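You operate a simulated robot arm through the tools that you are given. There is no shell and no other tool.

You are at the controls of a simulated two-armed robot. One attempt, no reset.

JOB
Gauge air pads 3 and 1 and sort them into the trays.
Fine: try each in both forks. GO alone fits: green tray; neither fits: yellow tray; both fit: red tray.

The check looks at the end state, three seconds after you hand in, the way a careful person would. Anything else that was tipped, shoved, dropped, spilled or broken makes it a failure.

ROBOT AND FRAMES
Two 7-joint arms with two-finger parallel grippers on one trunk that stands fixed in place. Base frame: the origin is at the foot of the trunk, x ahead of it, y to its left, z up. Units: mm, degrees, N and s.
The left shoulder is at [71, 156, 1155], the right one opposite. Each reaches about 1231 mm from its shoulder. Payload 3.91 kg a hand.
The TCP of each hand is the grasp point between the finger pads, 30 mm short of the fingertips. In the tool frame z runs along the fingers and y along their closing line. Largest opening 110 mm; finger width 20, thickness 10; the body of the gripper, 48 by 112 mm, starts 55 mm behind the TCP.
Orientation is that of the tool frame in the base frame, as [roll, pitch, yaw] about the fixed x, y, z axes, in that order (R = Rz(yaw) Ry(pitch) Rx(roll)). With the fingers straight down and closing along the base's y, the tool's x points along the base's -x, its y along +y and its z along -z.

CONTROLS
- The arms move only by the tool apply_moves. It takes "left_rows", "right_rows" or both (then of equal length, played together; a hand with none holds still); each is a list that holds one entry, the list of rows, each a list of 6 numbers: the shift along the tool's x, y, z in mm, then the turn, a rotation vector about the tool's x, y, z in degrees. In form: [[[tx, ty, tz, ax, ay, az], ...]]. A call has 1 to 20 rows; each row is the pose to reach, as a shift and turn from the pose commanded when the call began, along the tool's axes at that moment. "left_hand" and "right_hand" are, for a hand that has rows, the gripper command, from -1 (fully open) to 1 (shut), values between in proportion, set as the call begins (left out, the last holds). A row lasts 0.2 s, in which the tool goes at most 50 mm and 8.6 degrees; a call with a longer step from one row to the next is refused whole, and so is a gripper value outside its range. A pose out of reach is approached as far as the arm can. The call stops where the force on the tool passes 40 N (or 10 N more than at its start, if that is more) or the arm is blocked; 0.2 s more then pass. The fingers move at their own pace (about 108 mm/s each) and stop on an object; they squeeze with about 45 N. The grip force told is the motor's: it shows also when the fingers shut on nothing. Time passes only in rows, and 0.2 s behind the last, so rows that repeat a pose let the fingers close. The reply holds the time, the measured pose of the TCP, the force on the tool along the base axes, the opening and the grip force, in the units named above and with some noise, with the torque about the TCP (base axes, N m) and any sound that the robot's microphone picked up.
- Cameras (640 x 400 px; columns grow to the right, rows downward): "scene" is now at [134.4, 33.8, 1388.4]; the picture's right is [0.38, -0.92, 0.00], its down [-0.47, -0.19, -0.86] and it looks along [0.80, 0.33, -0.51] (base axes); focal length 233 px, centre (320, 200). "left" rides on the left gripper at [72, -17, -103] in its tool frame; the picture's right is [0.23, 0.97, 0.00], its down [-0.76, 0.18, -0.62] and it looks along [-0.61, 0.14, 0.78] (tool axes); focal length 222 px, centre (320, 200). "right" rides on the right gripper at [72, 17, -103] in its tool frame; the picture's right is [-0.23, 0.97, 0.00], its down [-0.76, -0.18, -0.62] and it looks along [-0.61, -0.14, 0.78] (tool axes); focal length 222 px, centre (320, 200). There is no depth. A picture from a camera that has moved, and an enlarged one, comes with that camera's place and axes in the base frame and with its lens.
- snapshot(camera): a new picture of that camera. The clock stands still meanwhile.
- lift_body(by): slides the trunk up (or, below 0, down) by that many mm; the arms and the scene camera ride with it, the base frame stays. It gives what a move gives, with no picture.
- aim_head(pan, tilt): turns the head with the scene camera to pan (to the left, within 86 degrees either way) and tilt (down, from -29 to 69), counted from straight ahead of the robot. It gives what a move gives.
- inspect(camera, box): a new picture of the part [left, top, right, bottom] of that camera's present view, enlarged. The clock stands still meanwhile.
- hand_in(): hands the job in; it is judged then, once.

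Places have to be worked out from the pictures, the camera data and where the tool is seen. Open the grippers and draw the arms clear of the work before you hand the job in, unless the task says otherwise.

The tools are called after "Request:" as a command line: name --argument value ..., lists and objects as JSON in quotes. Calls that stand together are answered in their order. apply_moves: Moves the arms, as the interface text tells. Its arguments: {"type":"object","properties":{"left_rows":{"type":"array","items":{"type":"array","items":{"type":"array","items":{"type":"number"}}}},"left_hand":{"type":"number"},"right_rows":{"type":"array","items":{"type":"array","items":{"type":"array","items":{"type":"number"}}}},"right_hand":{"type":"number"}},"required":[]} The other tools are called the same way: lift_body (by) moves the trunk up or down; aim_head (pan, tilt) turns the head that bears the scene camera; snapshot (camera) takes a picture; inspect (camera, box) takes an enlarged picture of a part of a camera's view; hand_in () hands the job in.

At the start:

```text
clock: 0.0
left_tool_pos: [640.9, 564.0, 1300.2]
left_ee_rot: [-180.0, 0.0, -180.0]
left_ft_force: [-0.8, 0.2, 0.5]
left_moment: [-0.02, 0.0, 0.02]
left_opening: 109.9
left_gripper_force: 0.1
right_tool_pos: [541.8, 7.0, 1299.2]
right_ee_rot: [179.9, 0.0, 180.0]
right_ft_force: [0.7, 0.6, -0.7]
right_moment: [0.0, 0.03, 0.0]
right_opening: 110.1
right_gripper_force: 0.1
trunk travel left (down, up): [-600.0, 340.0]
head pan, tilt (commanded): [22.6, 30.4]
```

scene: 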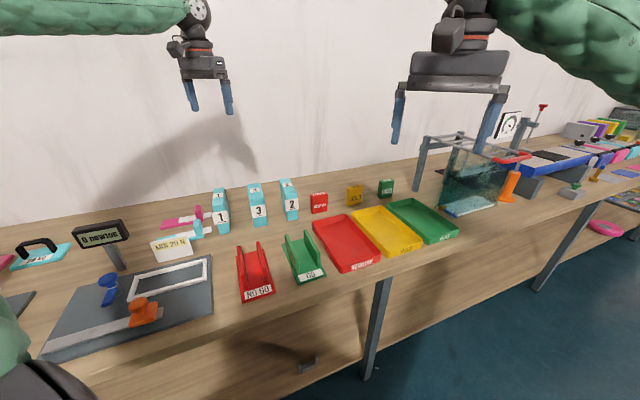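
right: 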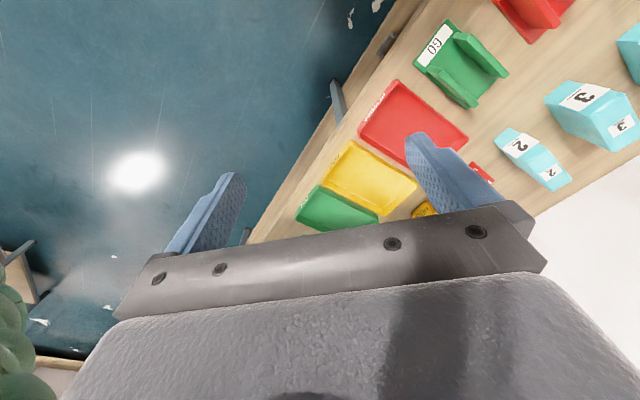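
left: 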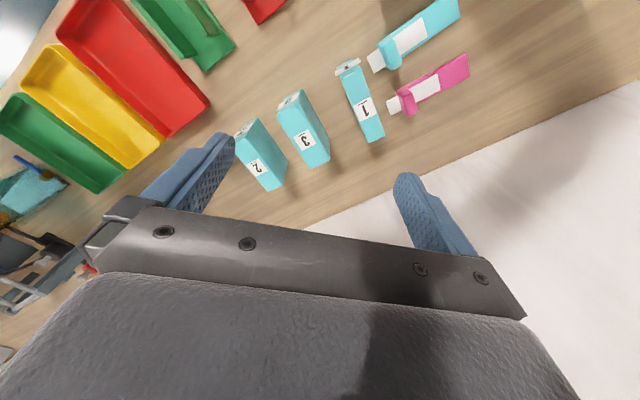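

I'll begin by looking closely at the pads, gauges and trays before moving anything.

Request:
inspect --camera "scene" --box '[140, 160, 300, 310]'

Request:
inspect --camera "scene" --box '[220, 160, 470, 316]'

Request:
inspect --camera "left" --box '[0, 0, 480, 300]'

Request:
inspect --camera "right" --box '[320, 0, 640, 200]'

```text
2.67 times, centred on (220, 235) of scene
camera zoom: at [134.4, 33.8, 1388.4], right [0.38, -0.92, 0.0], down [-0.47, -0.19, -0.86], along [0.8, 0.33, -0.51], focal length 622 px, centre (587, 107)
```

zoom: 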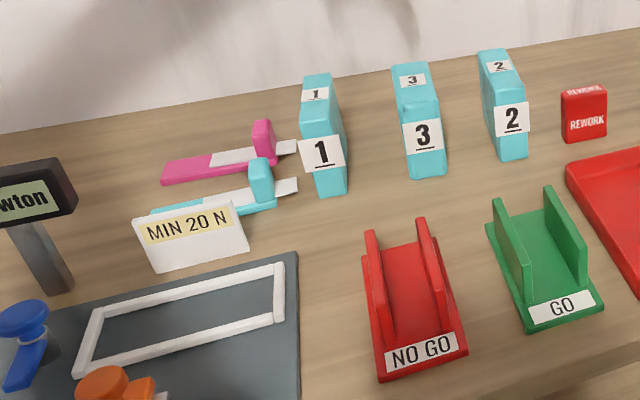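

```text
2.56 times, centred on (345, 238) of scene
camera zoom: at [134.4, 33.8, 1388.4], right [0.38, -0.92, 0.0], down [-0.47, -0.19, -0.86], along [0.8, 0.33, -0.51], focal length 597 px, centre (256, 103)
```

zoom: 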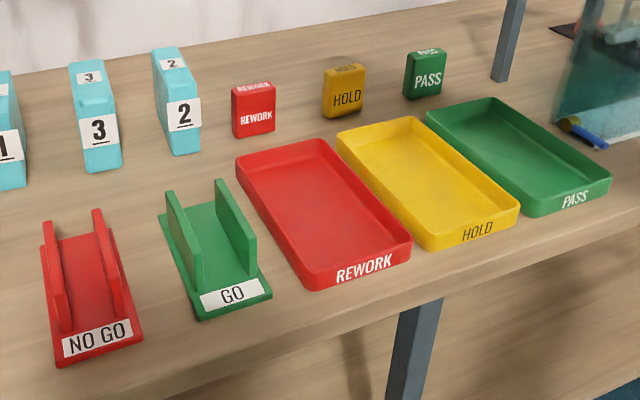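

```text
1.33 times, centred on (240, 150) of left
camera zoom: at [566.9, 547.5, 1403.5], right [-0.23, 0.97, 0.0], down [0.76, 0.18, 0.62], along [0.61, 0.14, -0.78], focal length 296 px, centre (427, 267)
```

zoom: 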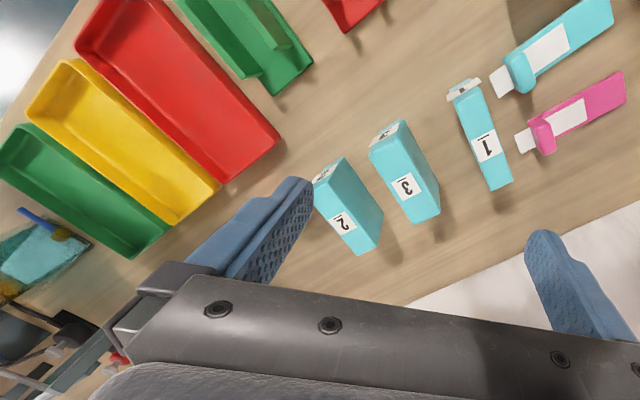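

```text
2.00 times, centred on (480, 100) of right
camera zoom: at [471.3, 23.9, 1403.5], right [0.23, 0.97, 0.0], down [0.76, -0.18, 0.62], along [0.61, -0.14, -0.78], focal length 444 px, centre (0, 400)
```

zoom: 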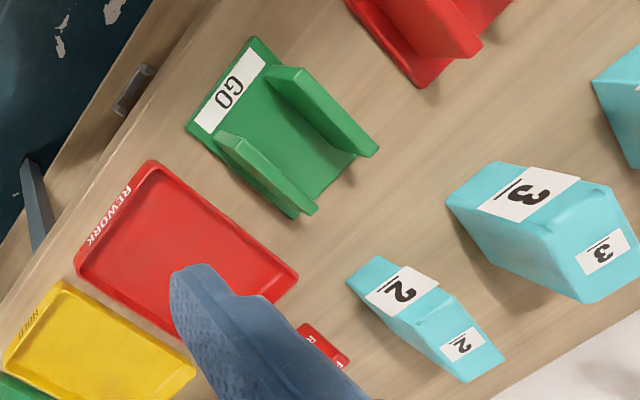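

The work area is rotated about 45° relative to the base; the GO fork plate triangulates at z≈852 near (550,230). I'll zoom more on the pads and forks to understand their shapes.

Request:
inspect --camera "scene" --box '[200, 165, 310, 235]'

Request:
inspect --camera "scene" --box '[225, 220, 345, 305]'

Request:
inspect --camera "right" --box '[480, 60, 640, 200]'

Request:
inspect --camera "left" --box '[220, 0, 480, 200]'

```text
5.71 times, centred on (255, 200) of scene
camera zoom: at [134.4, 33.8, 1388.4], right [0.38, -0.92, 0.0], down [-0.47, -0.19, -0.86], along [0.8, 0.33, -0.51], focal length 1333 px, centre (691, 200)
```

zoom: 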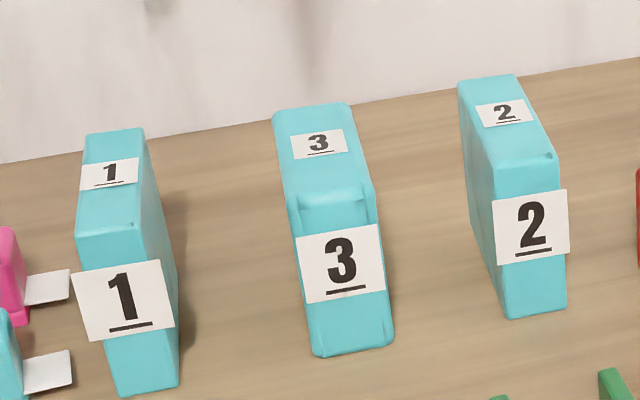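

```text
4.71 times, centred on (285, 262) of scene
camera zoom: at [134.4, 33.8, 1388.4], right [0.38, -0.92, 0.0], down [-0.47, -0.19, -0.86], along [0.8, 0.33, -0.51], focal length 1098 px, centre (485, -94)
```

zoom: 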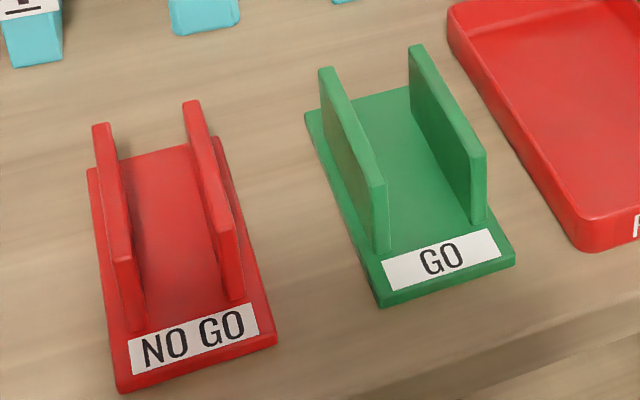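

```text
2.86 times, centred on (560, 130) of right
camera zoom: at [471.3, 23.9, 1403.5], right [0.23, 0.97, 0.0], down [0.76, -0.18, 0.62], along [0.61, -0.14, -0.78], focal length 635 px, centre (-366, 400)
```

zoom: 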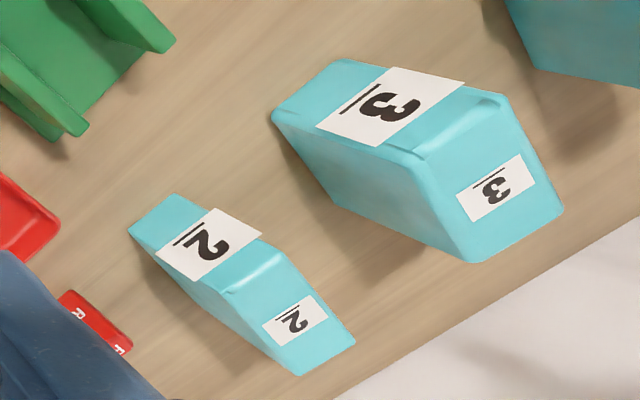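

```text
2.00 times, centred on (350, 100) of left
camera zoom: at [566.9, 547.5, 1403.5], right [-0.23, 0.97, 0.0], down [0.76, 0.18, 0.62], along [0.61, 0.14, -0.78], focal length 444 px, centre (260, 400)
```

zoom: 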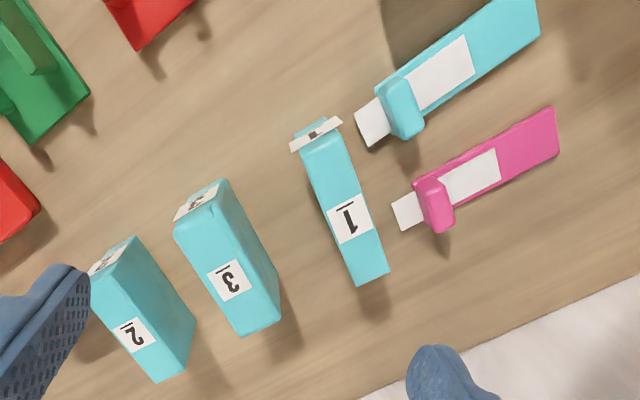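

Pads stand on edge with differing thickness (about 37, 44, 54 mm by a first triangulation for 1, 2, 3), pad tops near z≈965. I'll zoom in further on the forks and trays from the right and scene cameras to get the gap sizes and wall heights.

Request:
inspect --camera "scene" --box '[230, 235, 280, 305]'

Request:
inspect --camera "scene" --box '[280, 225, 330, 290]'

Request:
inspect --camera "right" --box '[400, 0, 580, 115]'

Request:
inspect --camera "scene" --box '[300, 165, 470, 280]'

```text
5.71 times, centred on (255, 270) of scene
camera zoom: at [134.4, 33.8, 1388.4], right [0.38, -0.92, 0.0], down [-0.47, -0.19, -0.86], along [0.8, 0.33, -0.51], focal length 1333 px, centre (691, -200)
```

zoom: 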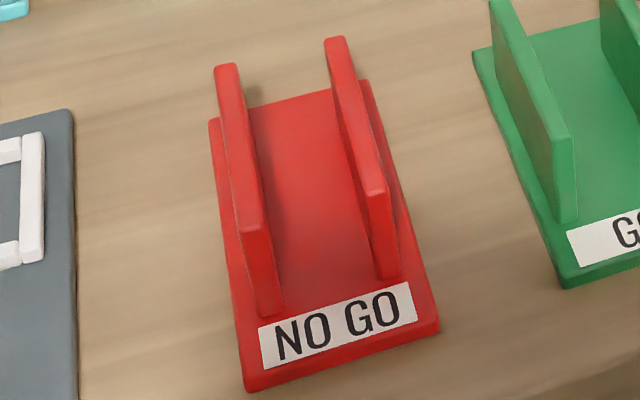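

```text
6.15 times, centred on (305, 258) of scene
camera zoom: at [134.4, 33.8, 1388.4], right [0.38, -0.92, 0.0], down [-0.47, -0.19, -0.86], along [0.8, 0.33, -0.51], focal length 1435 px, centre (412, -154)
```

zoom: 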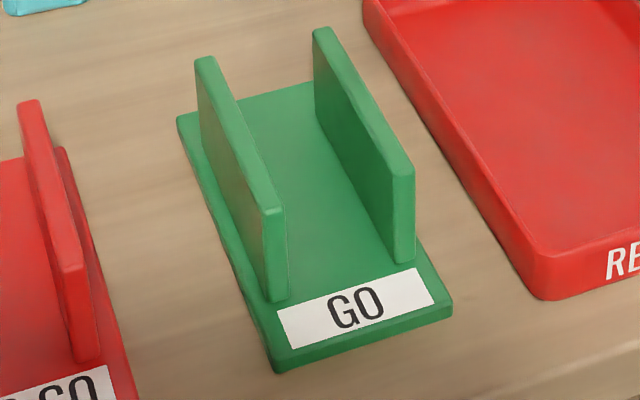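

```text
3.48 times, centred on (490, 58) of right
camera zoom: at [471.3, 23.9, 1403.5], right [0.23, 0.97, 0.0], down [0.76, -0.18, 0.62], along [0.61, -0.14, -0.78], focal length 773 px, centre (-271, 696)
```

zoom: 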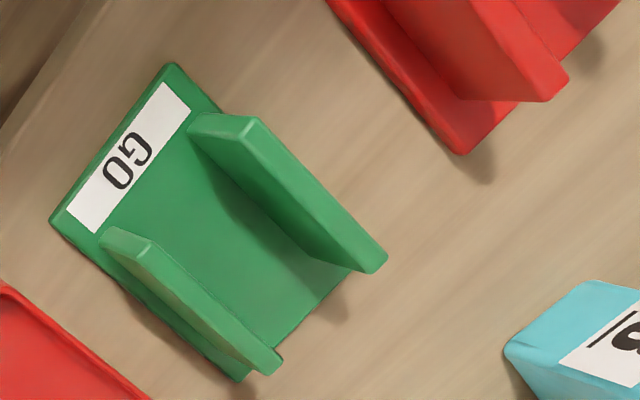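

```text
3.48 times, centred on (385, 222) of scene
camera zoom: at [134.4, 33.8, 1388.4], right [0.38, -0.92, 0.0], down [-0.47, -0.19, -0.86], along [0.8, 0.33, -0.51], focal length 811 px, centre (94, 122)
```

zoom: 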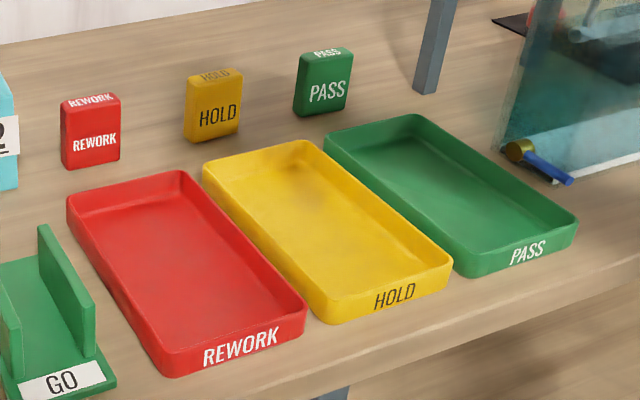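

GO gap comes out near 55 mm and NO GO gap near 46 mm, walls 120 mm long and about 60 mm above the plate, everything at 45° yaw. First I move the right arm out of the way to the right, since the left arm will do the work.

Request:
apply_moves --right_rows '[[[0, -40, 0, 0, 0, 0], [10, -80, 0, 0, 0, 0], [20, -120, 0, 0, 0, 0], [30, -160, 0, 0, 0, 0], [40, -200, 0, 0, 0, 0], [50, -240, 0, 0, 0, 0], [60, -280, 0, 0, 0, 0], [70, -320, 0, 0, 0, 0]]]'

Request:
inspect --camera "scene" --box '[240, 170, 275, 230]'

Request:
inspect --camera "scene" --box '[205, 175, 240, 240]'

Request:
inspect --camera "left" --box '[270, 80, 350, 180]'

Request:
inspect --camera "left" --box '[320, 50, 400, 150]'

```text
clock: 1.8
left_tool_pos: [638.1, 564.9, 1301.2]
left_ee_rot: [180.0, 0.1, -179.9]
left_ft_force: [-0.2, -0.9, -0.5]
left_moment: [0.02, 0.02, 0.0]
left_opening: 110.0
left_gripper_force: 0.0
right_tool_pos: [470.7, -313.8, 1302.5]
right_ee_rot: [179.9, 0.0, -179.9]
right_ft_force: [0.0, -0.3, 1.4]
right_moment: [0.02, -0.04, 0.01]
right_opening: 110.0
right_gripper_force: 0.1
trunk travel left (down, up): [-600.0, 340.0]
head pan, tilt (commanded): [22.6, 30.4]
```

```text
6.67 times, centred on (258, 200) of scene
camera zoom: at [132.6, 32.5, 1388.7], right [0.38, -0.92, 0.0], down [-0.47, -0.19, -0.86], along [0.8, 0.33, -0.51], focal length 1555 px, centre (737, 200)
```

zoom: 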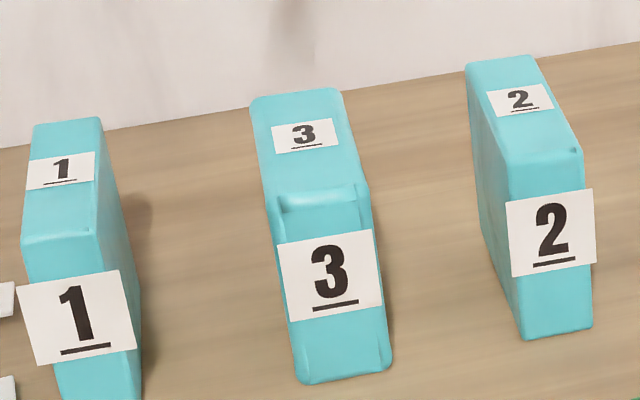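

```text
6.15 times, centred on (222, 208) of scene
camera zoom: at [132.6, 32.5, 1388.7], right [0.38, -0.92, 0.0], down [-0.47, -0.19, -0.86], along [0.8, 0.33, -0.51], focal length 1435 px, centre (920, 154)
```

zoom: 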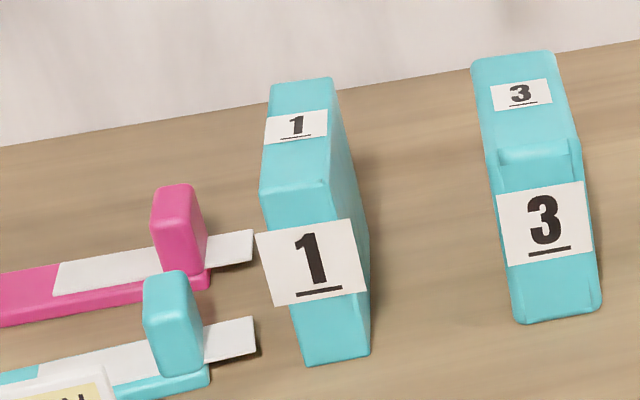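

```text
4.00 times, centred on (310, 130) of left
camera zoom: at [564.3, 546.6, 1405.4], right [-0.23, 0.97, 0.0], down [0.76, 0.18, 0.62], along [0.61, 0.14, -0.78], focal length 888 px, centre (360, 480)
```

zoom: 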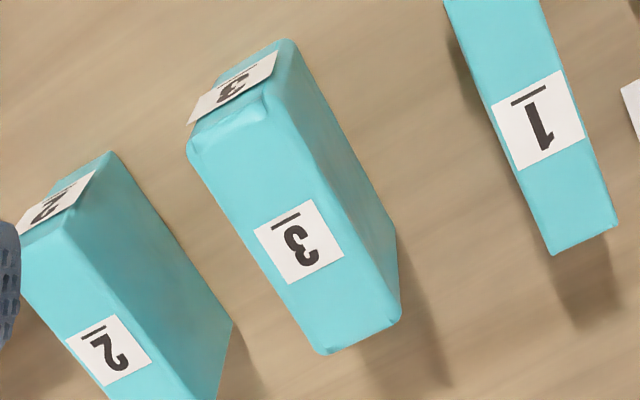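

```text
4.00 times, centred on (360, 100) of left
camera zoom: at [564.3, 546.6, 1405.4], right [-0.23, 0.97, 0.0], down [0.76, 0.18, 0.62], along [0.61, 0.14, -0.78], focal length 888 px, centre (160, 600)
```

zoom: 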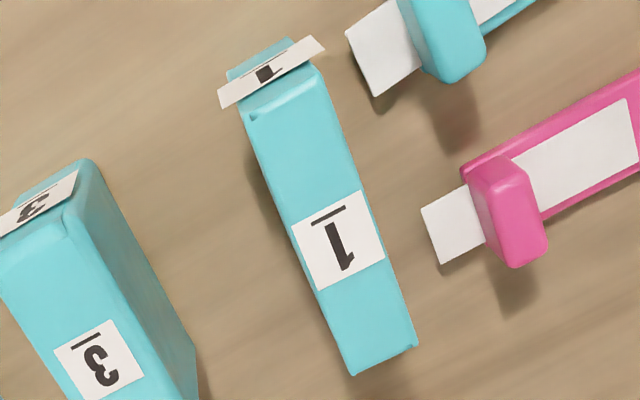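

The right arm is clear. By the left camera, pad 3's top is centred near (757,560) with its long axis at about 43–45° yaw, so I'll hover the left hand over it, turned 45°, and check alignment.

Request:
apply_moves --left_rows '[[[-20, -1, 25, 0, 0, -7.5], [-40, -2, 50, 0, 0, -15], [-60, -3, 75, 0, 0, -22.5], [-80, -4, 100, 0, 0, -30], [-100, -5, 125, 0, 0, -37.5], [-119, -5, 150, 0, 0, -45]]]' --left_hand -0.3

Request:
snapshot --camera "left"

Request:
snapshot --camera "scene"

```text
clock: 3.2
left_tool_pos: [760.4, 559.6, 1149.1]
left_ee_rot: [-179.9, -0.1, -134.8]
left_ft_force: [-0.1, -0.1, -0.8]
left_moment: [0.0, 0.0, -0.01]
left_opening: 71.3
left_gripper_force: 0.0
right_tool_pos: [472.3, -312.6, 1303.1]
right_ee_rot: [180.0, -0.1, 180.0]
right_ft_force: [0.5, -0.2, 0.2]
right_moment: [-0.05, 0.0, -0.04]
right_opening: 109.9
right_gripper_force: 0.1
trunk travel left (down, up): [-600.0, 340.0]
head pan, tilt (commanded): [22.6, 30.4]
```

```text
taken
camera left: at [719.6, 497.1, 1252.4], right [-0.85, 0.53, 0.0], down [0.41, 0.67, 0.62], along [0.33, 0.53, -0.78], focal length 222 px, centre (320, 200)
```

left: 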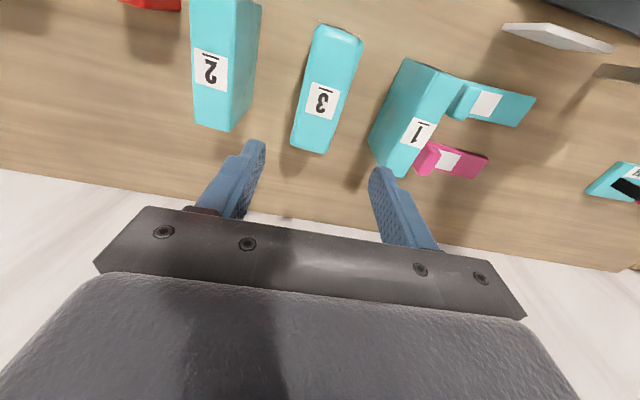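

```text
taken
camera scene: at [135.5, 33.8, 1388.3], right [0.38, -0.92, 0.0], down [-0.47, -0.19, -0.86], along [0.8, 0.33, -0.51], focal length 233 px, centre (320, 200)
```

scene: 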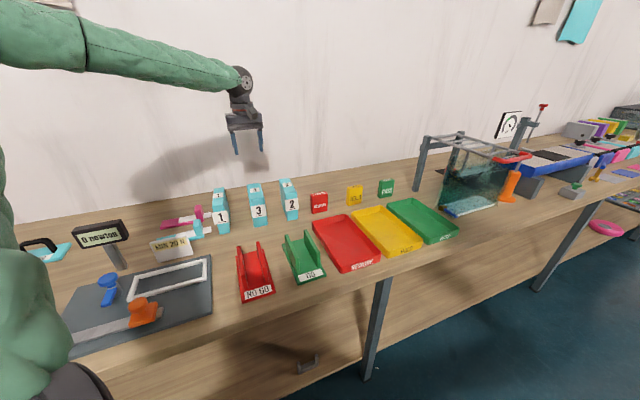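

Hovering above pad 3; I zoom into the wrist view to fix the pad's corners and yaw.

Request:
inspect --camera "left" --box '[260, 0, 420, 180]'

Request:
inspect --camera "left" --box '[180, 0, 270, 140]'

Request:
inspect --camera "left" --box '[360, 40, 500, 190]'

```text
2.22 times, centred on (340, 90) of left
camera zoom: at [719.6, 497.1, 1252.4], right [-0.85, 0.53, 0.0], down [0.41, 0.67, 0.62], along [0.33, 0.53, -0.78], focal length 494 px, centre (276, 444)
```

zoom: 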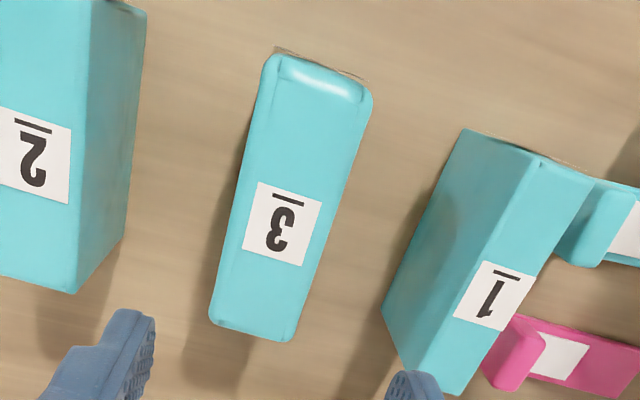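

```text
2.86 times, centred on (225, 70) of left
camera zoom: at [719.6, 497.1, 1252.4], right [-0.85, 0.53, 0.0], down [0.41, 0.67, 0.62], along [0.33, 0.53, -0.78], focal length 635 px, centre (591, 571)
```

zoom: 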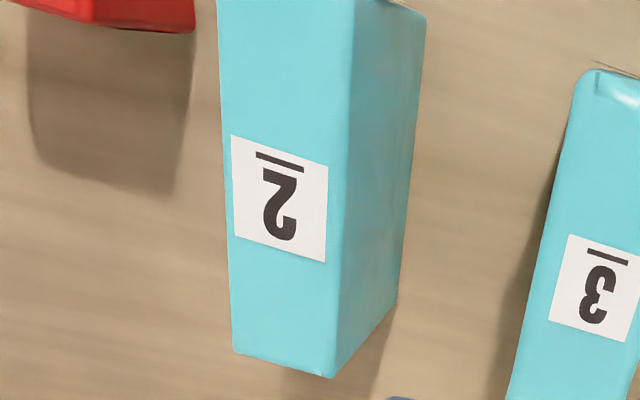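

```text
2.67 times, centred on (430, 115) of left
camera zoom: at [719.6, 497.1, 1252.4], right [-0.85, 0.53, 0.0], down [0.41, 0.67, 0.62], along [0.33, 0.53, -0.78], focal length 592 px, centre (27, 427)
```

zoom: 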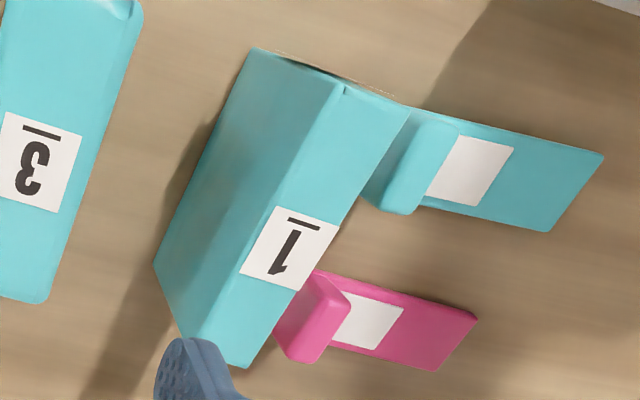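

Pad 3's top is centred under the tool within ~2 mm, turned about 3° from the tool, and ~53.5 mm wide, which is close to the GO gap, so it needs care. Pad 1 (≈37–40 mm) is easier, so I do it first: shift the hand over pad 1 and check.

Request:
apply_moves --left_rows '[[[-2, 33, 10, 0, 0, 1], [-4, 66, 20, 0, 0, 2], [-6, 100, 30, 0, 0, 3], [-8, 133, 40, 0, 0, 4], [-8, 133, 40, 0, 0, 4]]]' --left_hand 0.0

Request:
inspect --camera "left" --box '[240, 0, 440, 200]'

Request:
inspect --camera "scene" --box '[180, 100, 320, 240]'

```text
clock: 4.4
left_tool_pos: [671.7, 658.1, 1109.5]
left_ee_rot: [179.8, -0.1, -139.1]
left_ft_force: [0.3, 0.0, 0.1]
left_moment: [0.04, 0.03, 0.02]
left_opening: 55.0
left_gripper_force: 0.1
right_tool_pos: [471.2, -314.5, 1302.3]
right_ee_rot: [179.9, 0.0, -180.0]
right_ft_force: [0.6, -0.2, -0.1]
right_moment: [0.02, -0.03, 0.01]
right_opening: 110.1
right_gripper_force: 0.0
trunk travel left (down, up): [-600.0, 340.0]
head pan, tilt (commanded): [22.6, 30.4]
```

```text
2.00 times, centred on (340, 100) of left
camera zoom: at [626.2, 598.3, 1212.7], right [-0.81, 0.59, 0.0], down [0.46, 0.63, 0.62], along [0.36, 0.51, -0.78], focal length 444 px, centre (280, 400)
```

zoom: 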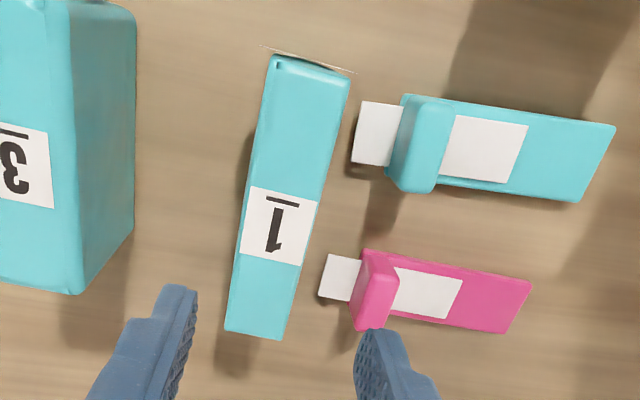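

```text
2.86 times, centred on (250, 170) of scene
camera zoom: at [135.1, 32.1, 1388.4], right [0.38, -0.92, 0.0], down [-0.47, -0.19, -0.86], along [0.8, 0.33, -0.51], focal length 666 px, centre (520, 286)
```

zoom: 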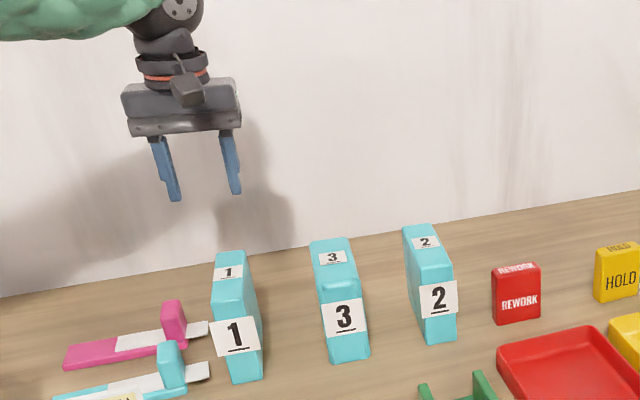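

Pad 1 is centred and aligned under the open fingers (offsets under 1 mm, width ≈36 mm). I lower straight down so the TCP is about 15 mm below the pad top.

Request:
apply_moves --left_rows '[[[0, 0, 35, 0, 0, 0], [0, 0, 70, 0, 0, 0], [0, 0, 105, 0, 0, 0], [0, 0, 135, 0, 0, 0], [0, 0, 155, 0, 0, 0], [0, 0, 155, 0, 0, 0]]]'

Request:
snapshot --camera "left"

Request:
inspect --camera "scene" --box '[180, 130, 280, 240]'

```text
clock: 5.8
left_tool_pos: [670.5, 659.0, 955.2]
left_ee_rot: [-180.0, 0.0, -139.1]
left_ft_force: [0.7, 0.5, 0.0]
left_moment: [0.0, -0.02, 0.0]
left_opening: 54.8
left_gripper_force: 0.0
right_tool_pos: [471.1, -312.6, 1303.5]
right_ee_rot: [179.9, 0.0, -180.0]
right_ft_force: [-0.2, 0.5, -0.9]
right_moment: [0.01, 0.01, -0.01]
right_opening: 110.2
right_gripper_force: 0.1
trunk travel left (down, up): [-600.0, 340.0]
head pan, tilt (commanded): [22.6, 30.4]
```

```text
taken
camera left: at [625.6, 599.0, 1058.6], right [-0.81, 0.59, 0.0], down [0.46, 0.63, 0.62], along [0.36, 0.51, -0.78], focal length 222 px, centre (320, 200)
```

left: 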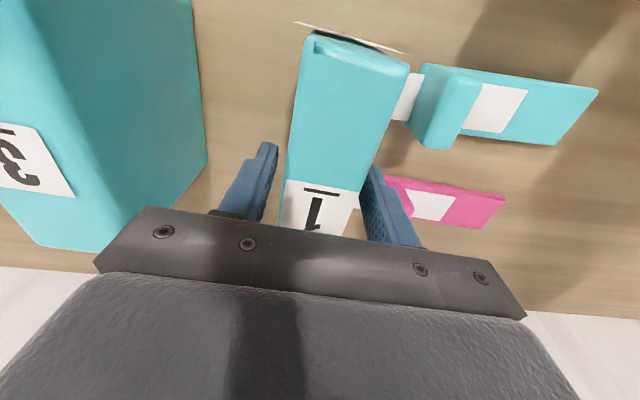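

```text
3.64 times, centred on (230, 185) of scene
camera zoom: at [134.2, 33.5, 1388.5], right [0.38, -0.92, 0.0], down [-0.47, -0.19, -0.86], along [0.8, 0.33, -0.51], focal length 848 px, centre (647, 254)
```

zoom: 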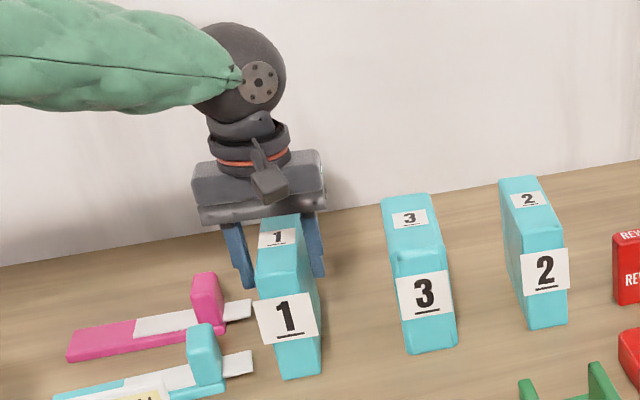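

Fingers straddle pad 1 evenly with the palm above its top. I close the gripper and hold to read the pad's thickness.

Request:
apply_moves --left_rows '[[[0, 0, 0, 0, 0, 0], [0, 0, 0, 0, 0, 0], [0, 0, 0, 0, 0, 0], [0, 0, 0, 0, 0, 0]]]' --left_hand 1.0

Request:
inspect --camera "scene" --box '[180, 130, 280, 240]'

```text
clock: 6.8
left_tool_pos: [671.3, 658.7, 955.1]
left_ee_rot: [-179.9, 0.0, -139.0]
left_ft_force: [0.5, -1.8, 0.6]
left_moment: [0.0, -0.14, -0.05]
left_opening: 40.6
left_gripper_force: 44.6
right_tool_pos: [471.7, -312.9, 1303.4]
right_ee_rot: [179.9, 0.0, -180.0]
right_ft_force: [-0.2, 0.6, -0.5]
right_moment: [0.04, 0.02, 0.02]
right_opening: 109.8
right_gripper_force: 0.2
trunk travel left (down, up): [-600.0, 340.0]
head pan, tilt (commanded): [22.6, 30.4]
```

```text
3.64 times, centred on (230, 185) of scene
camera zoom: at [134.3, 33.5, 1388.4], right [0.38, -0.92, 0.0], down [-0.47, -0.19, -0.86], along [0.8, 0.33, -0.51], focal length 848 px, centre (647, 254)
```

zoom: 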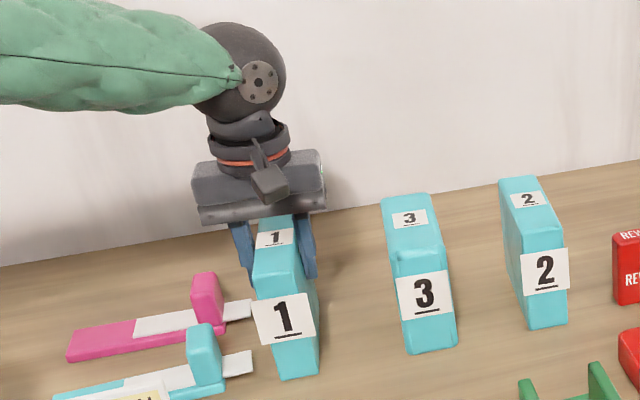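

The grip closed on pad 1 at 40.6 mm thickness. I lift it 150 mm in small steps.

Request:
apply_moves --left_rows '[[[0, 0, -10, 0, 0, 0], [0, 0, -25, 0, 0, 0], [0, 0, -50, 0, 0, 0], [0, 0, -80, 0, 0, 0], [0, 0, -115, 0, 0, 0], [0, 0, -150, 0, 0, 0], [0, 0, -150, 0, 0, 0]]]'

Request:
snapshot --camera "scene"

Request:
snapshot --camera "left"

```text
clock: 8.4
left_tool_pos: [669.9, 659.1, 1104.7]
left_ee_rot: [180.0, 0.0, -138.9]
left_ft_force: [0.4, 0.5, -2.2]
left_moment: [0.01, 0.03, 0.01]
left_opening: 40.5
left_gripper_force: 45.0
right_tool_pos: [472.0, -312.4, 1302.2]
right_ee_rot: [-180.0, -0.1, -179.9]
right_ft_force: [-0.4, -0.5, 0.4]
right_moment: [0.02, -0.01, -0.03]
right_opening: 110.1
right_gripper_force: 0.0
trunk travel left (down, up): [-600.0, 340.0]
head pan, tilt (commanded): [22.6, 30.4]
```

```text
taken
camera scene: at [134.9, 34.3, 1388.3], right [0.38, -0.92, 0.0], down [-0.47, -0.19, -0.86], along [0.8, 0.33, -0.51], focal length 233 px, centre (320, 200)
```

scene: 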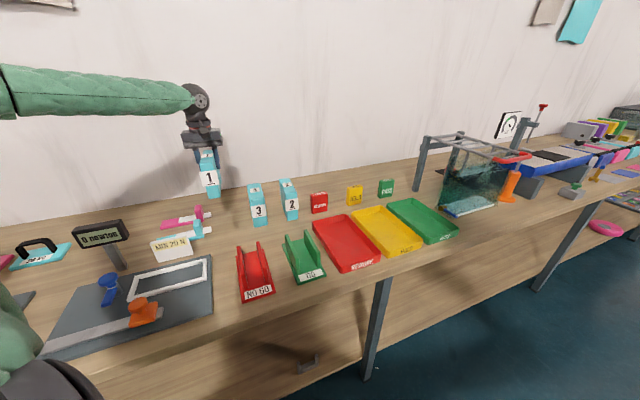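

```text
taken
camera left: at [625.3, 599.6, 1209.0], right [-0.81, 0.59, 0.0], down [0.46, 0.63, 0.62], along [0.36, 0.51, -0.78], focal length 222 px, centre (320, 200)
```

left: 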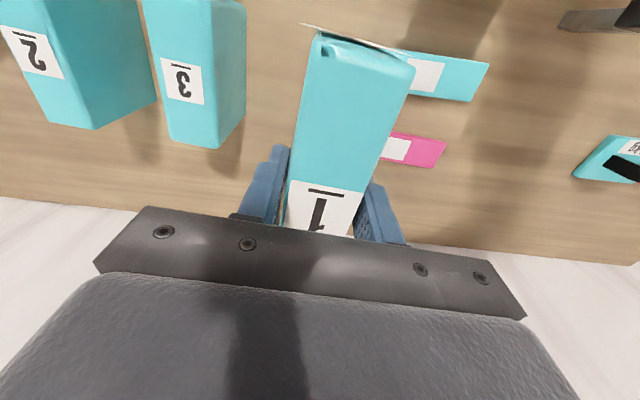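

Pad 1 hangs straight and weighs only about 2 N. The scene camera happens to lie in the NO GO channel's symmetry plane, so I carry the pad above the NO GO fork (centre ≈(505,397)), turned to 45°, and check alignment from the scene camera.

Request:
apply_moves --left_rows '[[[37, -11, 0, 0, 0, -0.5], [74, -22, 0, 0, 0, -1], [111, -33, 0, 0, 0, -1.5], [148, -44, 0, 0, 0, -2], [185, -55, 0, 0, 0, -2.5], [222, -66, 0, 0, 0, -3], [260, -77, 0, 0, 0, -3.5], [296.6, -88.7, 10, 0, 0, -4], [296.6, -88.7, 40, 0, 0, -4], [296.6, -88.7, 40, 0, 0, -4]]]'

Request:
inspect --camera "scene" --box '[200, 190, 310, 310]'

Request:
snapshot --camera "left"

Request:
snapshot --camera "right"

```text
clock: 10.6
left_tool_pos: [503.3, 395.3, 1064.6]
left_ee_rot: [179.9, 0.0, -135.0]
left_ft_force: [-0.2, -0.3, -1.2]
left_moment: [0.0, 0.02, 0.0]
left_opening: 40.7
left_gripper_force: 45.5
right_tool_pos: [471.8, -314.8, 1302.1]
right_ee_rot: [179.7, 0.0, 180.0]
right_ft_force: [-0.2, -0.3, -0.5]
right_moment: [0.02, -0.04, -0.01]
right_opening: 110.3
right_gripper_force: 0.0
trunk travel left (down, up): [-600.0, 340.0]
head pan, tilt (commanded): [22.6, 30.4]
```

```text
3.33 times, centred on (255, 250) of scene
camera zoom: at [133.5, 33.0, 1388.6], right [0.38, -0.92, 0.0], down [-0.47, -0.19, -0.86], along [0.8, 0.33, -0.51], focal length 777 px, centre (537, 33)
```

zoom: 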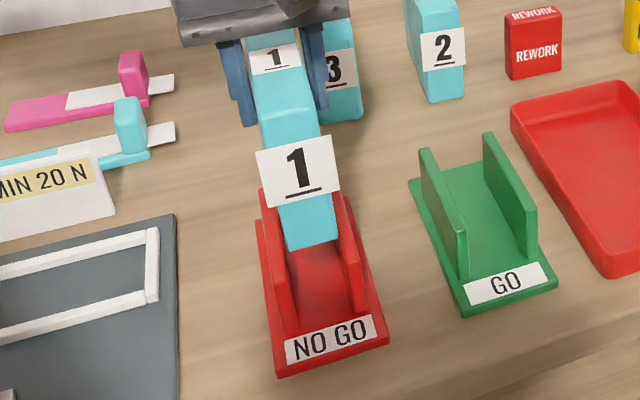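

```text
taken
camera left: at [462.7, 332.5, 1168.6], right [-0.85, 0.53, 0.0], down [0.41, 0.66, 0.62], along [0.33, 0.53, -0.78], focal length 222 px, centre (320, 200)
```

left: 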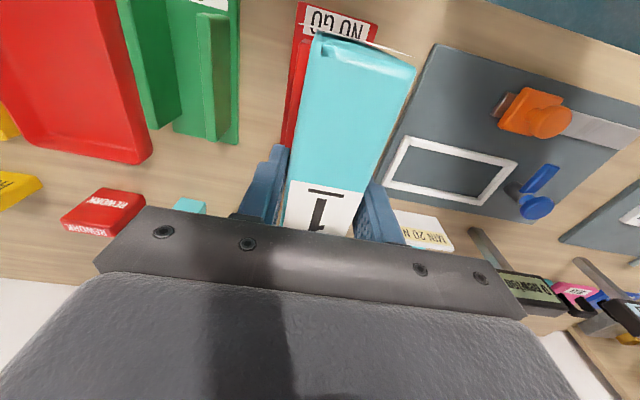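

```text
taken
camera right: at [400.0, -297.0, 1406.5], right [0.23, 0.97, 0.0], down [0.76, -0.18, 0.62], along [0.61, -0.14, -0.78], focal length 222 px, centre (320, 200)
```

right: 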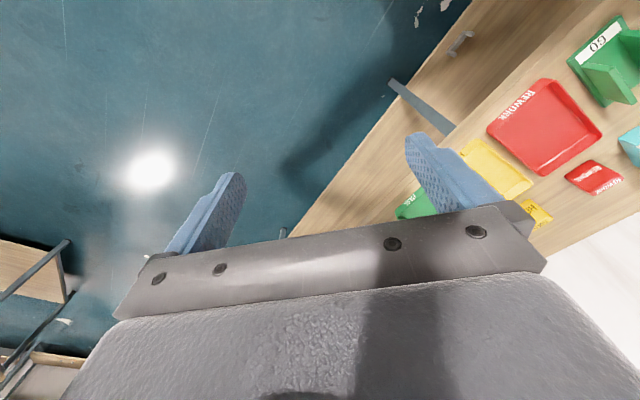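

Pad 1 hangs just above the NO GO slot and looks nearly centred, with its label card ahead of the walls. I zoom in tightly to compare pad edges with the walls.

Request:
inspect --camera "scene" --box '[235, 225, 275, 300]'

Request:
inspect --camera "scene" --box '[240, 240, 272, 270]'

```text
5.33 times, centred on (255, 262) of scene
camera zoom: at [133.5, 33.0, 1388.6], right [0.38, -0.92, 0.0], down [-0.47, -0.19, -0.86], along [0.8, 0.33, -0.51], focal length 1244 px, centre (667, -133)
```

zoom: 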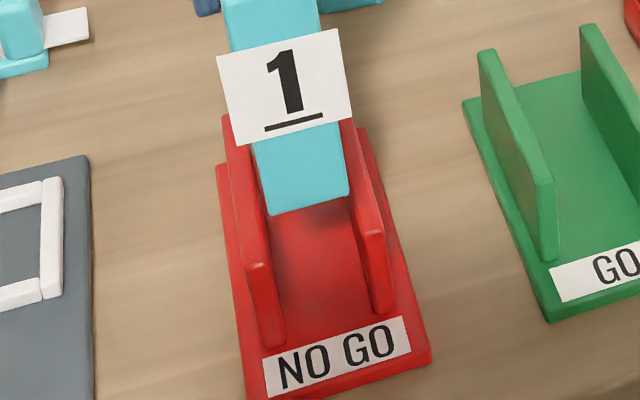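

```text
13.33 times, centred on (256, 255) of scene
camera zoom: at [133.5, 33.0, 1388.6], right [0.38, -0.92, 0.0], down [-0.47, -0.19, -0.86], along [0.8, 0.33, -0.51], focal length 3110 px, centre (1173, -533)
```

zoom: 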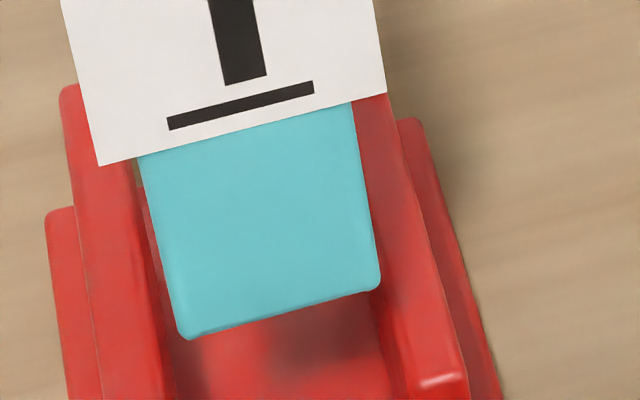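

The pad centre reads lateral ≈78.0 versus the slot centre ≈76.5, so I shift 1.5 mm and descend to just above the wall tops.

Request:
apply_moves --left_rows '[[[0, 1.5, 10, 0, 0, 0], [0, 1.5, 20, 0, 0, 0], [0, 1.5, 30, 0, 0, 0], [0, 1.5, 36, 0, 0, 0], [0, 1.5, 36, 0, 0, 0]]]'

Request:
inspect --camera "scene" --box '[235, 240, 275, 290]'

```text
clock: 11.8
left_tool_pos: [504.2, 398.3, 1029.3]
left_ee_rot: [179.9, -0.1, -135.0]
left_ft_force: [0.2, -0.1, -1.3]
left_moment: [-0.03, 0.02, 0.02]
left_opening: 40.6
left_gripper_force: 45.1
right_tool_pos: [471.4, -312.7, 1302.3]
right_ee_rot: [179.9, 0.0, 180.0]
right_ft_force: [0.5, -0.3, 0.2]
right_moment: [0.0, -0.03, 0.04]
right_opening: 110.1
right_gripper_force: 0.1
trunk travel left (down, up): [-600.0, 340.0]
head pan, tilt (commanded): [22.6, 30.4]
```

```text
8.00 times, centred on (255, 265) of scene
camera zoom: at [134.4, 33.6, 1388.4], right [0.38, -0.92, 0.0], down [-0.47, -0.19, -0.86], along [0.8, 0.33, -0.51], focal length 1866 px, centre (840, -320)
```

zoom: 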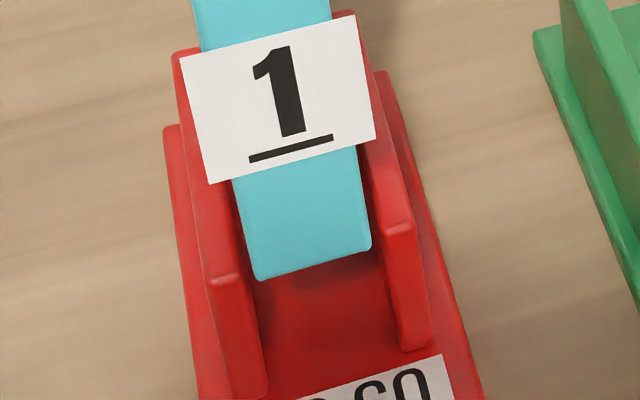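

Pad and slot centres now agree (≈76.4 vs 76.5). I lower slowly into the slot by 20 mm and watch the force.

Request:
apply_moves --left_rows '[[[0, 0, 3, 0, 0, 0], [0, 0, 6, 0, 0, 0], [0, 0, 9, 0, 0, 0], [0, 0, 12, 0, 0, 0], [0, 0, 15, 0, 0, 0], [0, 0, 18, 0, 0, 0], [0, 0, 21, 0, 0, 0]]]'

Request:
inspect --camera "scene" --box '[235, 240, 275, 290]'

```text
clock: 13.4
left_tool_pos: [504.9, 398.3, 1008.2]
left_ee_rot: [-179.9, 0.0, -135.0]
left_ft_force: [-0.3, 0.9, -1.5]
left_moment: [-0.01, -0.01, 0.01]
left_opening: 40.8
left_gripper_force: 45.6
right_tool_pos: [471.2, -313.1, 1302.9]
right_ee_rot: [179.9, 0.0, 180.0]
right_ft_force: [0.0, -0.8, 0.1]
right_moment: [0.02, 0.01, -0.03]
right_opening: 110.2
right_gripper_force: 0.0
trunk travel left (down, up): [-600.0, 340.0]
head pan, tilt (commanded): [22.6, 30.4]
```

```text
8.00 times, centred on (255, 265) of scene
camera zoom: at [134.4, 33.6, 1388.4], right [0.38, -0.92, 0.0], down [-0.47, -0.19, -0.86], along [0.8, 0.33, -0.51], focal length 1866 px, centre (840, -320)
```

zoom: 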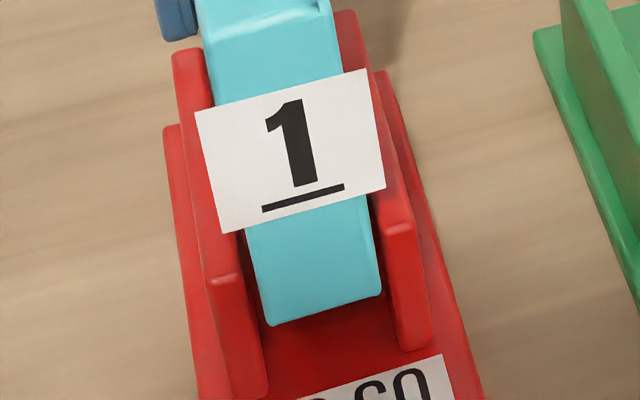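

The pad is 14 mm inside the NO GO slot with no contact force. I continue down to the plate, stopping on force.

Request:
apply_moves --left_rows '[[[0, 0, 4, 0, 0, 0], [0, 0, 8, 0, 0, 0], [0, 0, 12, 0, 0, 0], [0, 0, 16, 0, 0, 0], [0, 0, 20, 0, 0, 0], [0, 0, 24, 0, 0, 0], [0, 0, 28, 0, 0, 0], [0, 0, 32, 0, 0, 0], [0, 0, 35, 0, 0, 0], [0, 0, 38, 0, 0, 0]]]'

Request:
inspect --camera "scene" --box '[235, 240, 275, 300]'

```text
clock: 15.6
left_tool_pos: [504.6, 397.2, 969.5]
left_ee_rot: [180.0, 0.1, -135.1]
left_ft_force: [0.2, 0.4, -1.6]
left_moment: [-0.01, -0.02, 0.01]
left_opening: 40.6
left_gripper_force: 45.2
right_tool_pos: [471.7, -313.2, 1302.6]
right_ee_rot: [180.0, 0.1, -179.9]
right_ft_force: [0.1, 0.5, 0.5]
right_moment: [-0.02, -0.04, -0.01]
right_opening: 109.8
right_gripper_force: 0.1
trunk travel left (down, up): [-600.0, 340.0]
head pan, tilt (commanded): [22.6, 30.4]
```

```text
6.67 times, centred on (255, 270) of scene
camera zoom: at [134.4, 33.7, 1388.4], right [0.38, -0.92, 0.0], down [-0.47, -0.19, -0.86], along [0.8, 0.33, -0.51], focal length 1555 px, centre (753, -267)
```

zoom: 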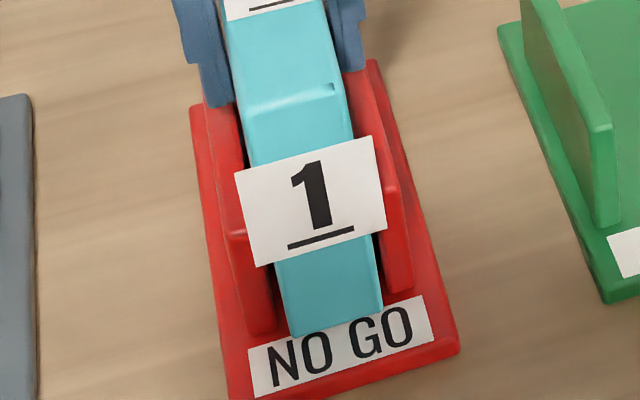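

Pad 1 goes into NO GO freely, nearly down to the plate, with no force: it fits NO GO. I lift it straight out and carry it sideways to the GO fork.

Request:
apply_moves --left_rows '[[[0, 0, -10, 0, 0, 0], [0, 0, -25, 0, 0, 0], [0, 0, -45, 0, 0, 0], [0, 0, -70, 0, 0, 0], [0, 0, -95, 0, 0, 0], [0, -38, -95, 0, 0, 0], [0, -76, -95, 0, 0, 0], [0, -114, -95, 0, 0, 0], [0, -152.5, -95, 0, 0, 0], [0, -152.5, -80, 0, 0, 0], [0, -152.5, -70, 0, 0, 0], [0, -152.5, -70, 0, 0, 0]]]'

Request:
inspect --camera "scene" --box '[270, 215, 335, 290]'

Request:
inspect --camera "scene" --box '[225, 215, 285, 305]'

```text
clock: 18.2
left_tool_pos: [614.4, 290.2, 1038.6]
left_ee_rot: [-180.0, 0.0, -135.0]
left_ft_force: [-0.7, 1.4, -1.2]
left_moment: [0.01, -0.02, 0.0]
left_opening: 40.5
left_gripper_force: 44.9
right_tool_pos: [471.2, -314.3, 1303.0]
right_ee_rot: [179.9, -0.1, -180.0]
right_ft_force: [-0.8, 0.5, 0.3]
right_moment: [0.02, -0.01, -0.02]
right_opening: 110.1
right_gripper_force: 0.1
trunk travel left (down, up): [-600.0, 340.0]
head pan, tilt (commanded): [22.6, 30.4]
```

```text
5.33 times, centred on (302, 252) of scene
camera zoom: at [134.1, 33.6, 1388.5], right [0.38, -0.92, 0.0], down [-0.47, -0.19, -0.86], along [0.8, 0.33, -0.51], focal length 1244 px, centre (413, -80)
```

zoom: 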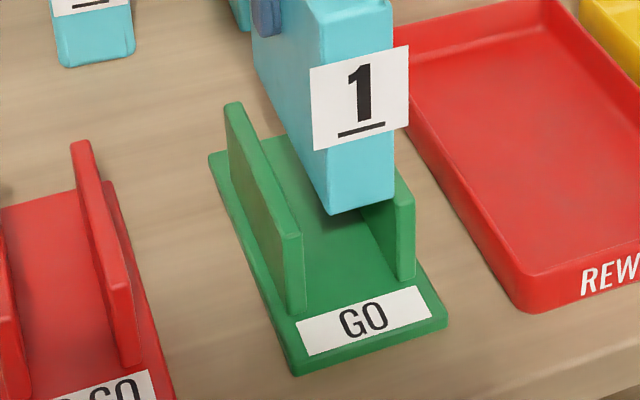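

```text
4.44 times, centred on (255, 260) of scene
camera zoom: at [134.1, 33.6, 1388.5], right [0.38, -0.92, 0.0], down [-0.47, -0.19, -0.86], along [0.8, 0.33, -0.51], focal length 1037 px, centre (609, -67)
```

zoom: 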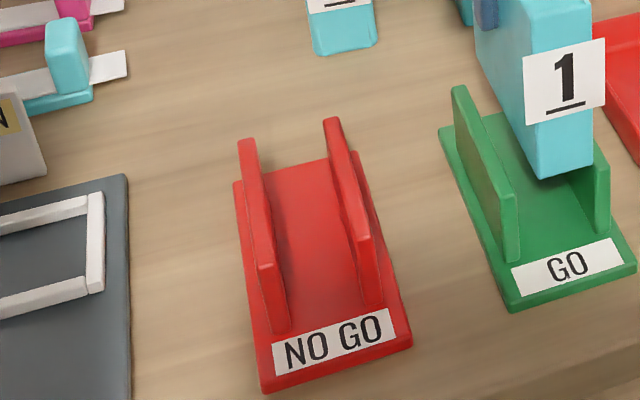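

Pad 1 sits above the GO slot, about 2–3 mm right of its centre with 7 mm spare on each side. I shift 2 mm and lower it in.

Request:
apply_moves --left_rows '[[[0, 2, 0, 0, 0, 0], [0, 2, 5, 0, 0, 0], [0, 2, 10, 0, 0, 0], [0, 2, 15, 0, 0, 0], [0, 2, 20, 0, 0, 0], [0, 2, 25, 0, 0, 0], [0, 2, 30, 0, 0, 0], [0, 2, 35, 0, 0, 0], [0, 2, 40, 0, 0, 0], [0, 2, 45, 0, 0, 0], [0, 2, 50, 0, 0, 0], [0, 2, 55, 0, 0, 0], [0, 2, 60, 0, 0, 0], [0, 2, 65, 0, 0, 0], [0, 2, 69, 0, 0, 0]]]'

Request:
inspect --camera "scene" --box '[270, 215, 335, 290]'

```text
clock: 21.4
left_tool_pos: [612.6, 291.1, 971.6]
left_ee_rot: [-180.0, 0.1, -135.0]
left_ft_force: [-0.3, -0.5, -2.0]
left_moment: [-0.01, -0.02, 0.04]
left_opening: 40.5
left_gripper_force: 45.3
right_tool_pos: [471.8, -313.8, 1302.5]
right_ee_rot: [179.8, 0.0, 180.0]
right_ft_force: [0.2, 0.0, -0.6]
right_moment: [0.01, -0.01, 0.01]
right_opening: 110.1
right_gripper_force: 0.1
trunk travel left (down, up): [-600.0, 340.0]
head pan, tilt (commanded): [22.6, 30.4]
```

```text
5.33 times, centred on (302, 252) of scene
camera zoom: at [134.5, 33.6, 1388.4], right [0.38, -0.92, 0.0], down [-0.47, -0.19, -0.86], along [0.8, 0.33, -0.51], focal length 1244 px, centre (413, -80)
```

zoom: 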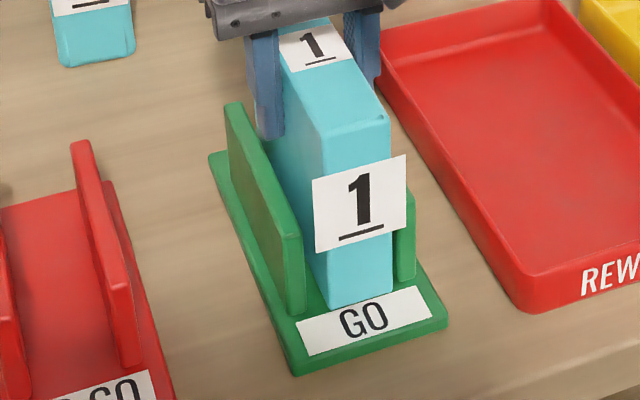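

Pad 1 also drops freely into GO, so both fit: pad 1 belongs in the red tray. I lift it out and carry it over the red tray's centre (≈(750,202)).

Request:
apply_moves --left_rows '[[[0, 0, -10, 0, 0, 0], [0, 0, -25, 0, 0, 0], [0, 0, -45, 0, 0, 0], [0, 0, -70, 0, 0, 0], [0, 0, -95, 0, 0, 0], [-8, -40, -95, 0, 0, 0], [-16, -80, -95, 0, 0, 0], [-24, -120, -95, 0, 0, 0], [-34, -160.7, -95, 0, 0, 0], [-34, -160.7, -75, 0, 0, 0], [-34, -160.7, -75, 0, 0, 0]]]'

Request:
inspect --camera "scene" --box '[280, 150, 440, 290]'

Request:
snapshot --camera "left"

```text
clock: 23.8
left_tool_pos: [749.0, 204.2, 1045.0]
left_ee_rot: [179.9, 0.0, -135.0]
left_ft_force: [-0.2, -1.0, -2.4]
left_moment: [0.0, 0.02, -0.01]
left_opening: 40.7
left_gripper_force: 45.3
right_tool_pos: [471.6, -314.0, 1302.7]
right_ee_rot: [180.0, 0.0, 179.8]
right_ft_force: [0.1, 0.8, -0.1]
right_moment: [0.0, 0.01, 0.04]
right_opening: 110.0
right_gripper_force: 0.1
trunk travel left (down, up): [-600.0, 340.0]
head pan, tilt (commanded): [22.6, 30.4]
```

```text
2.86 times, centred on (360, 220) of scene
camera zoom: at [135.0, 33.0, 1388.4], right [0.38, -0.92, 0.0], down [-0.47, -0.19, -0.86], along [0.8, 0.33, -0.51], focal length 666 px, centre (206, 143)
```

zoom: 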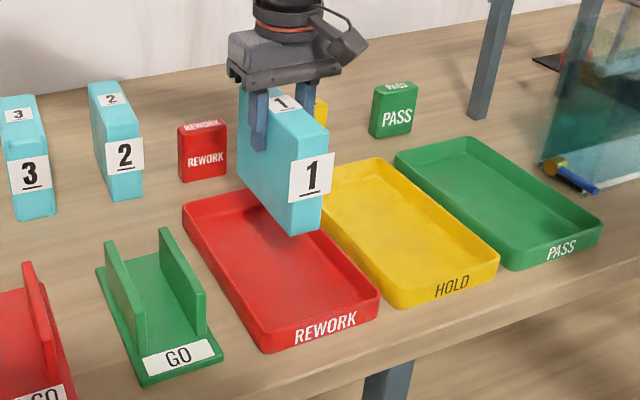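

```text
taken
camera left: at [708.7, 139.1, 1147.8], right [-0.85, 0.53, 0.0], down [0.41, 0.66, 0.62], along [0.33, 0.53, -0.78], focal length 222 px, centre (320, 200)
```

left: 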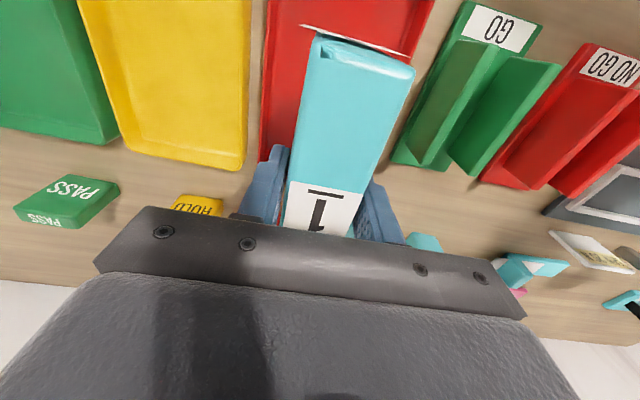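

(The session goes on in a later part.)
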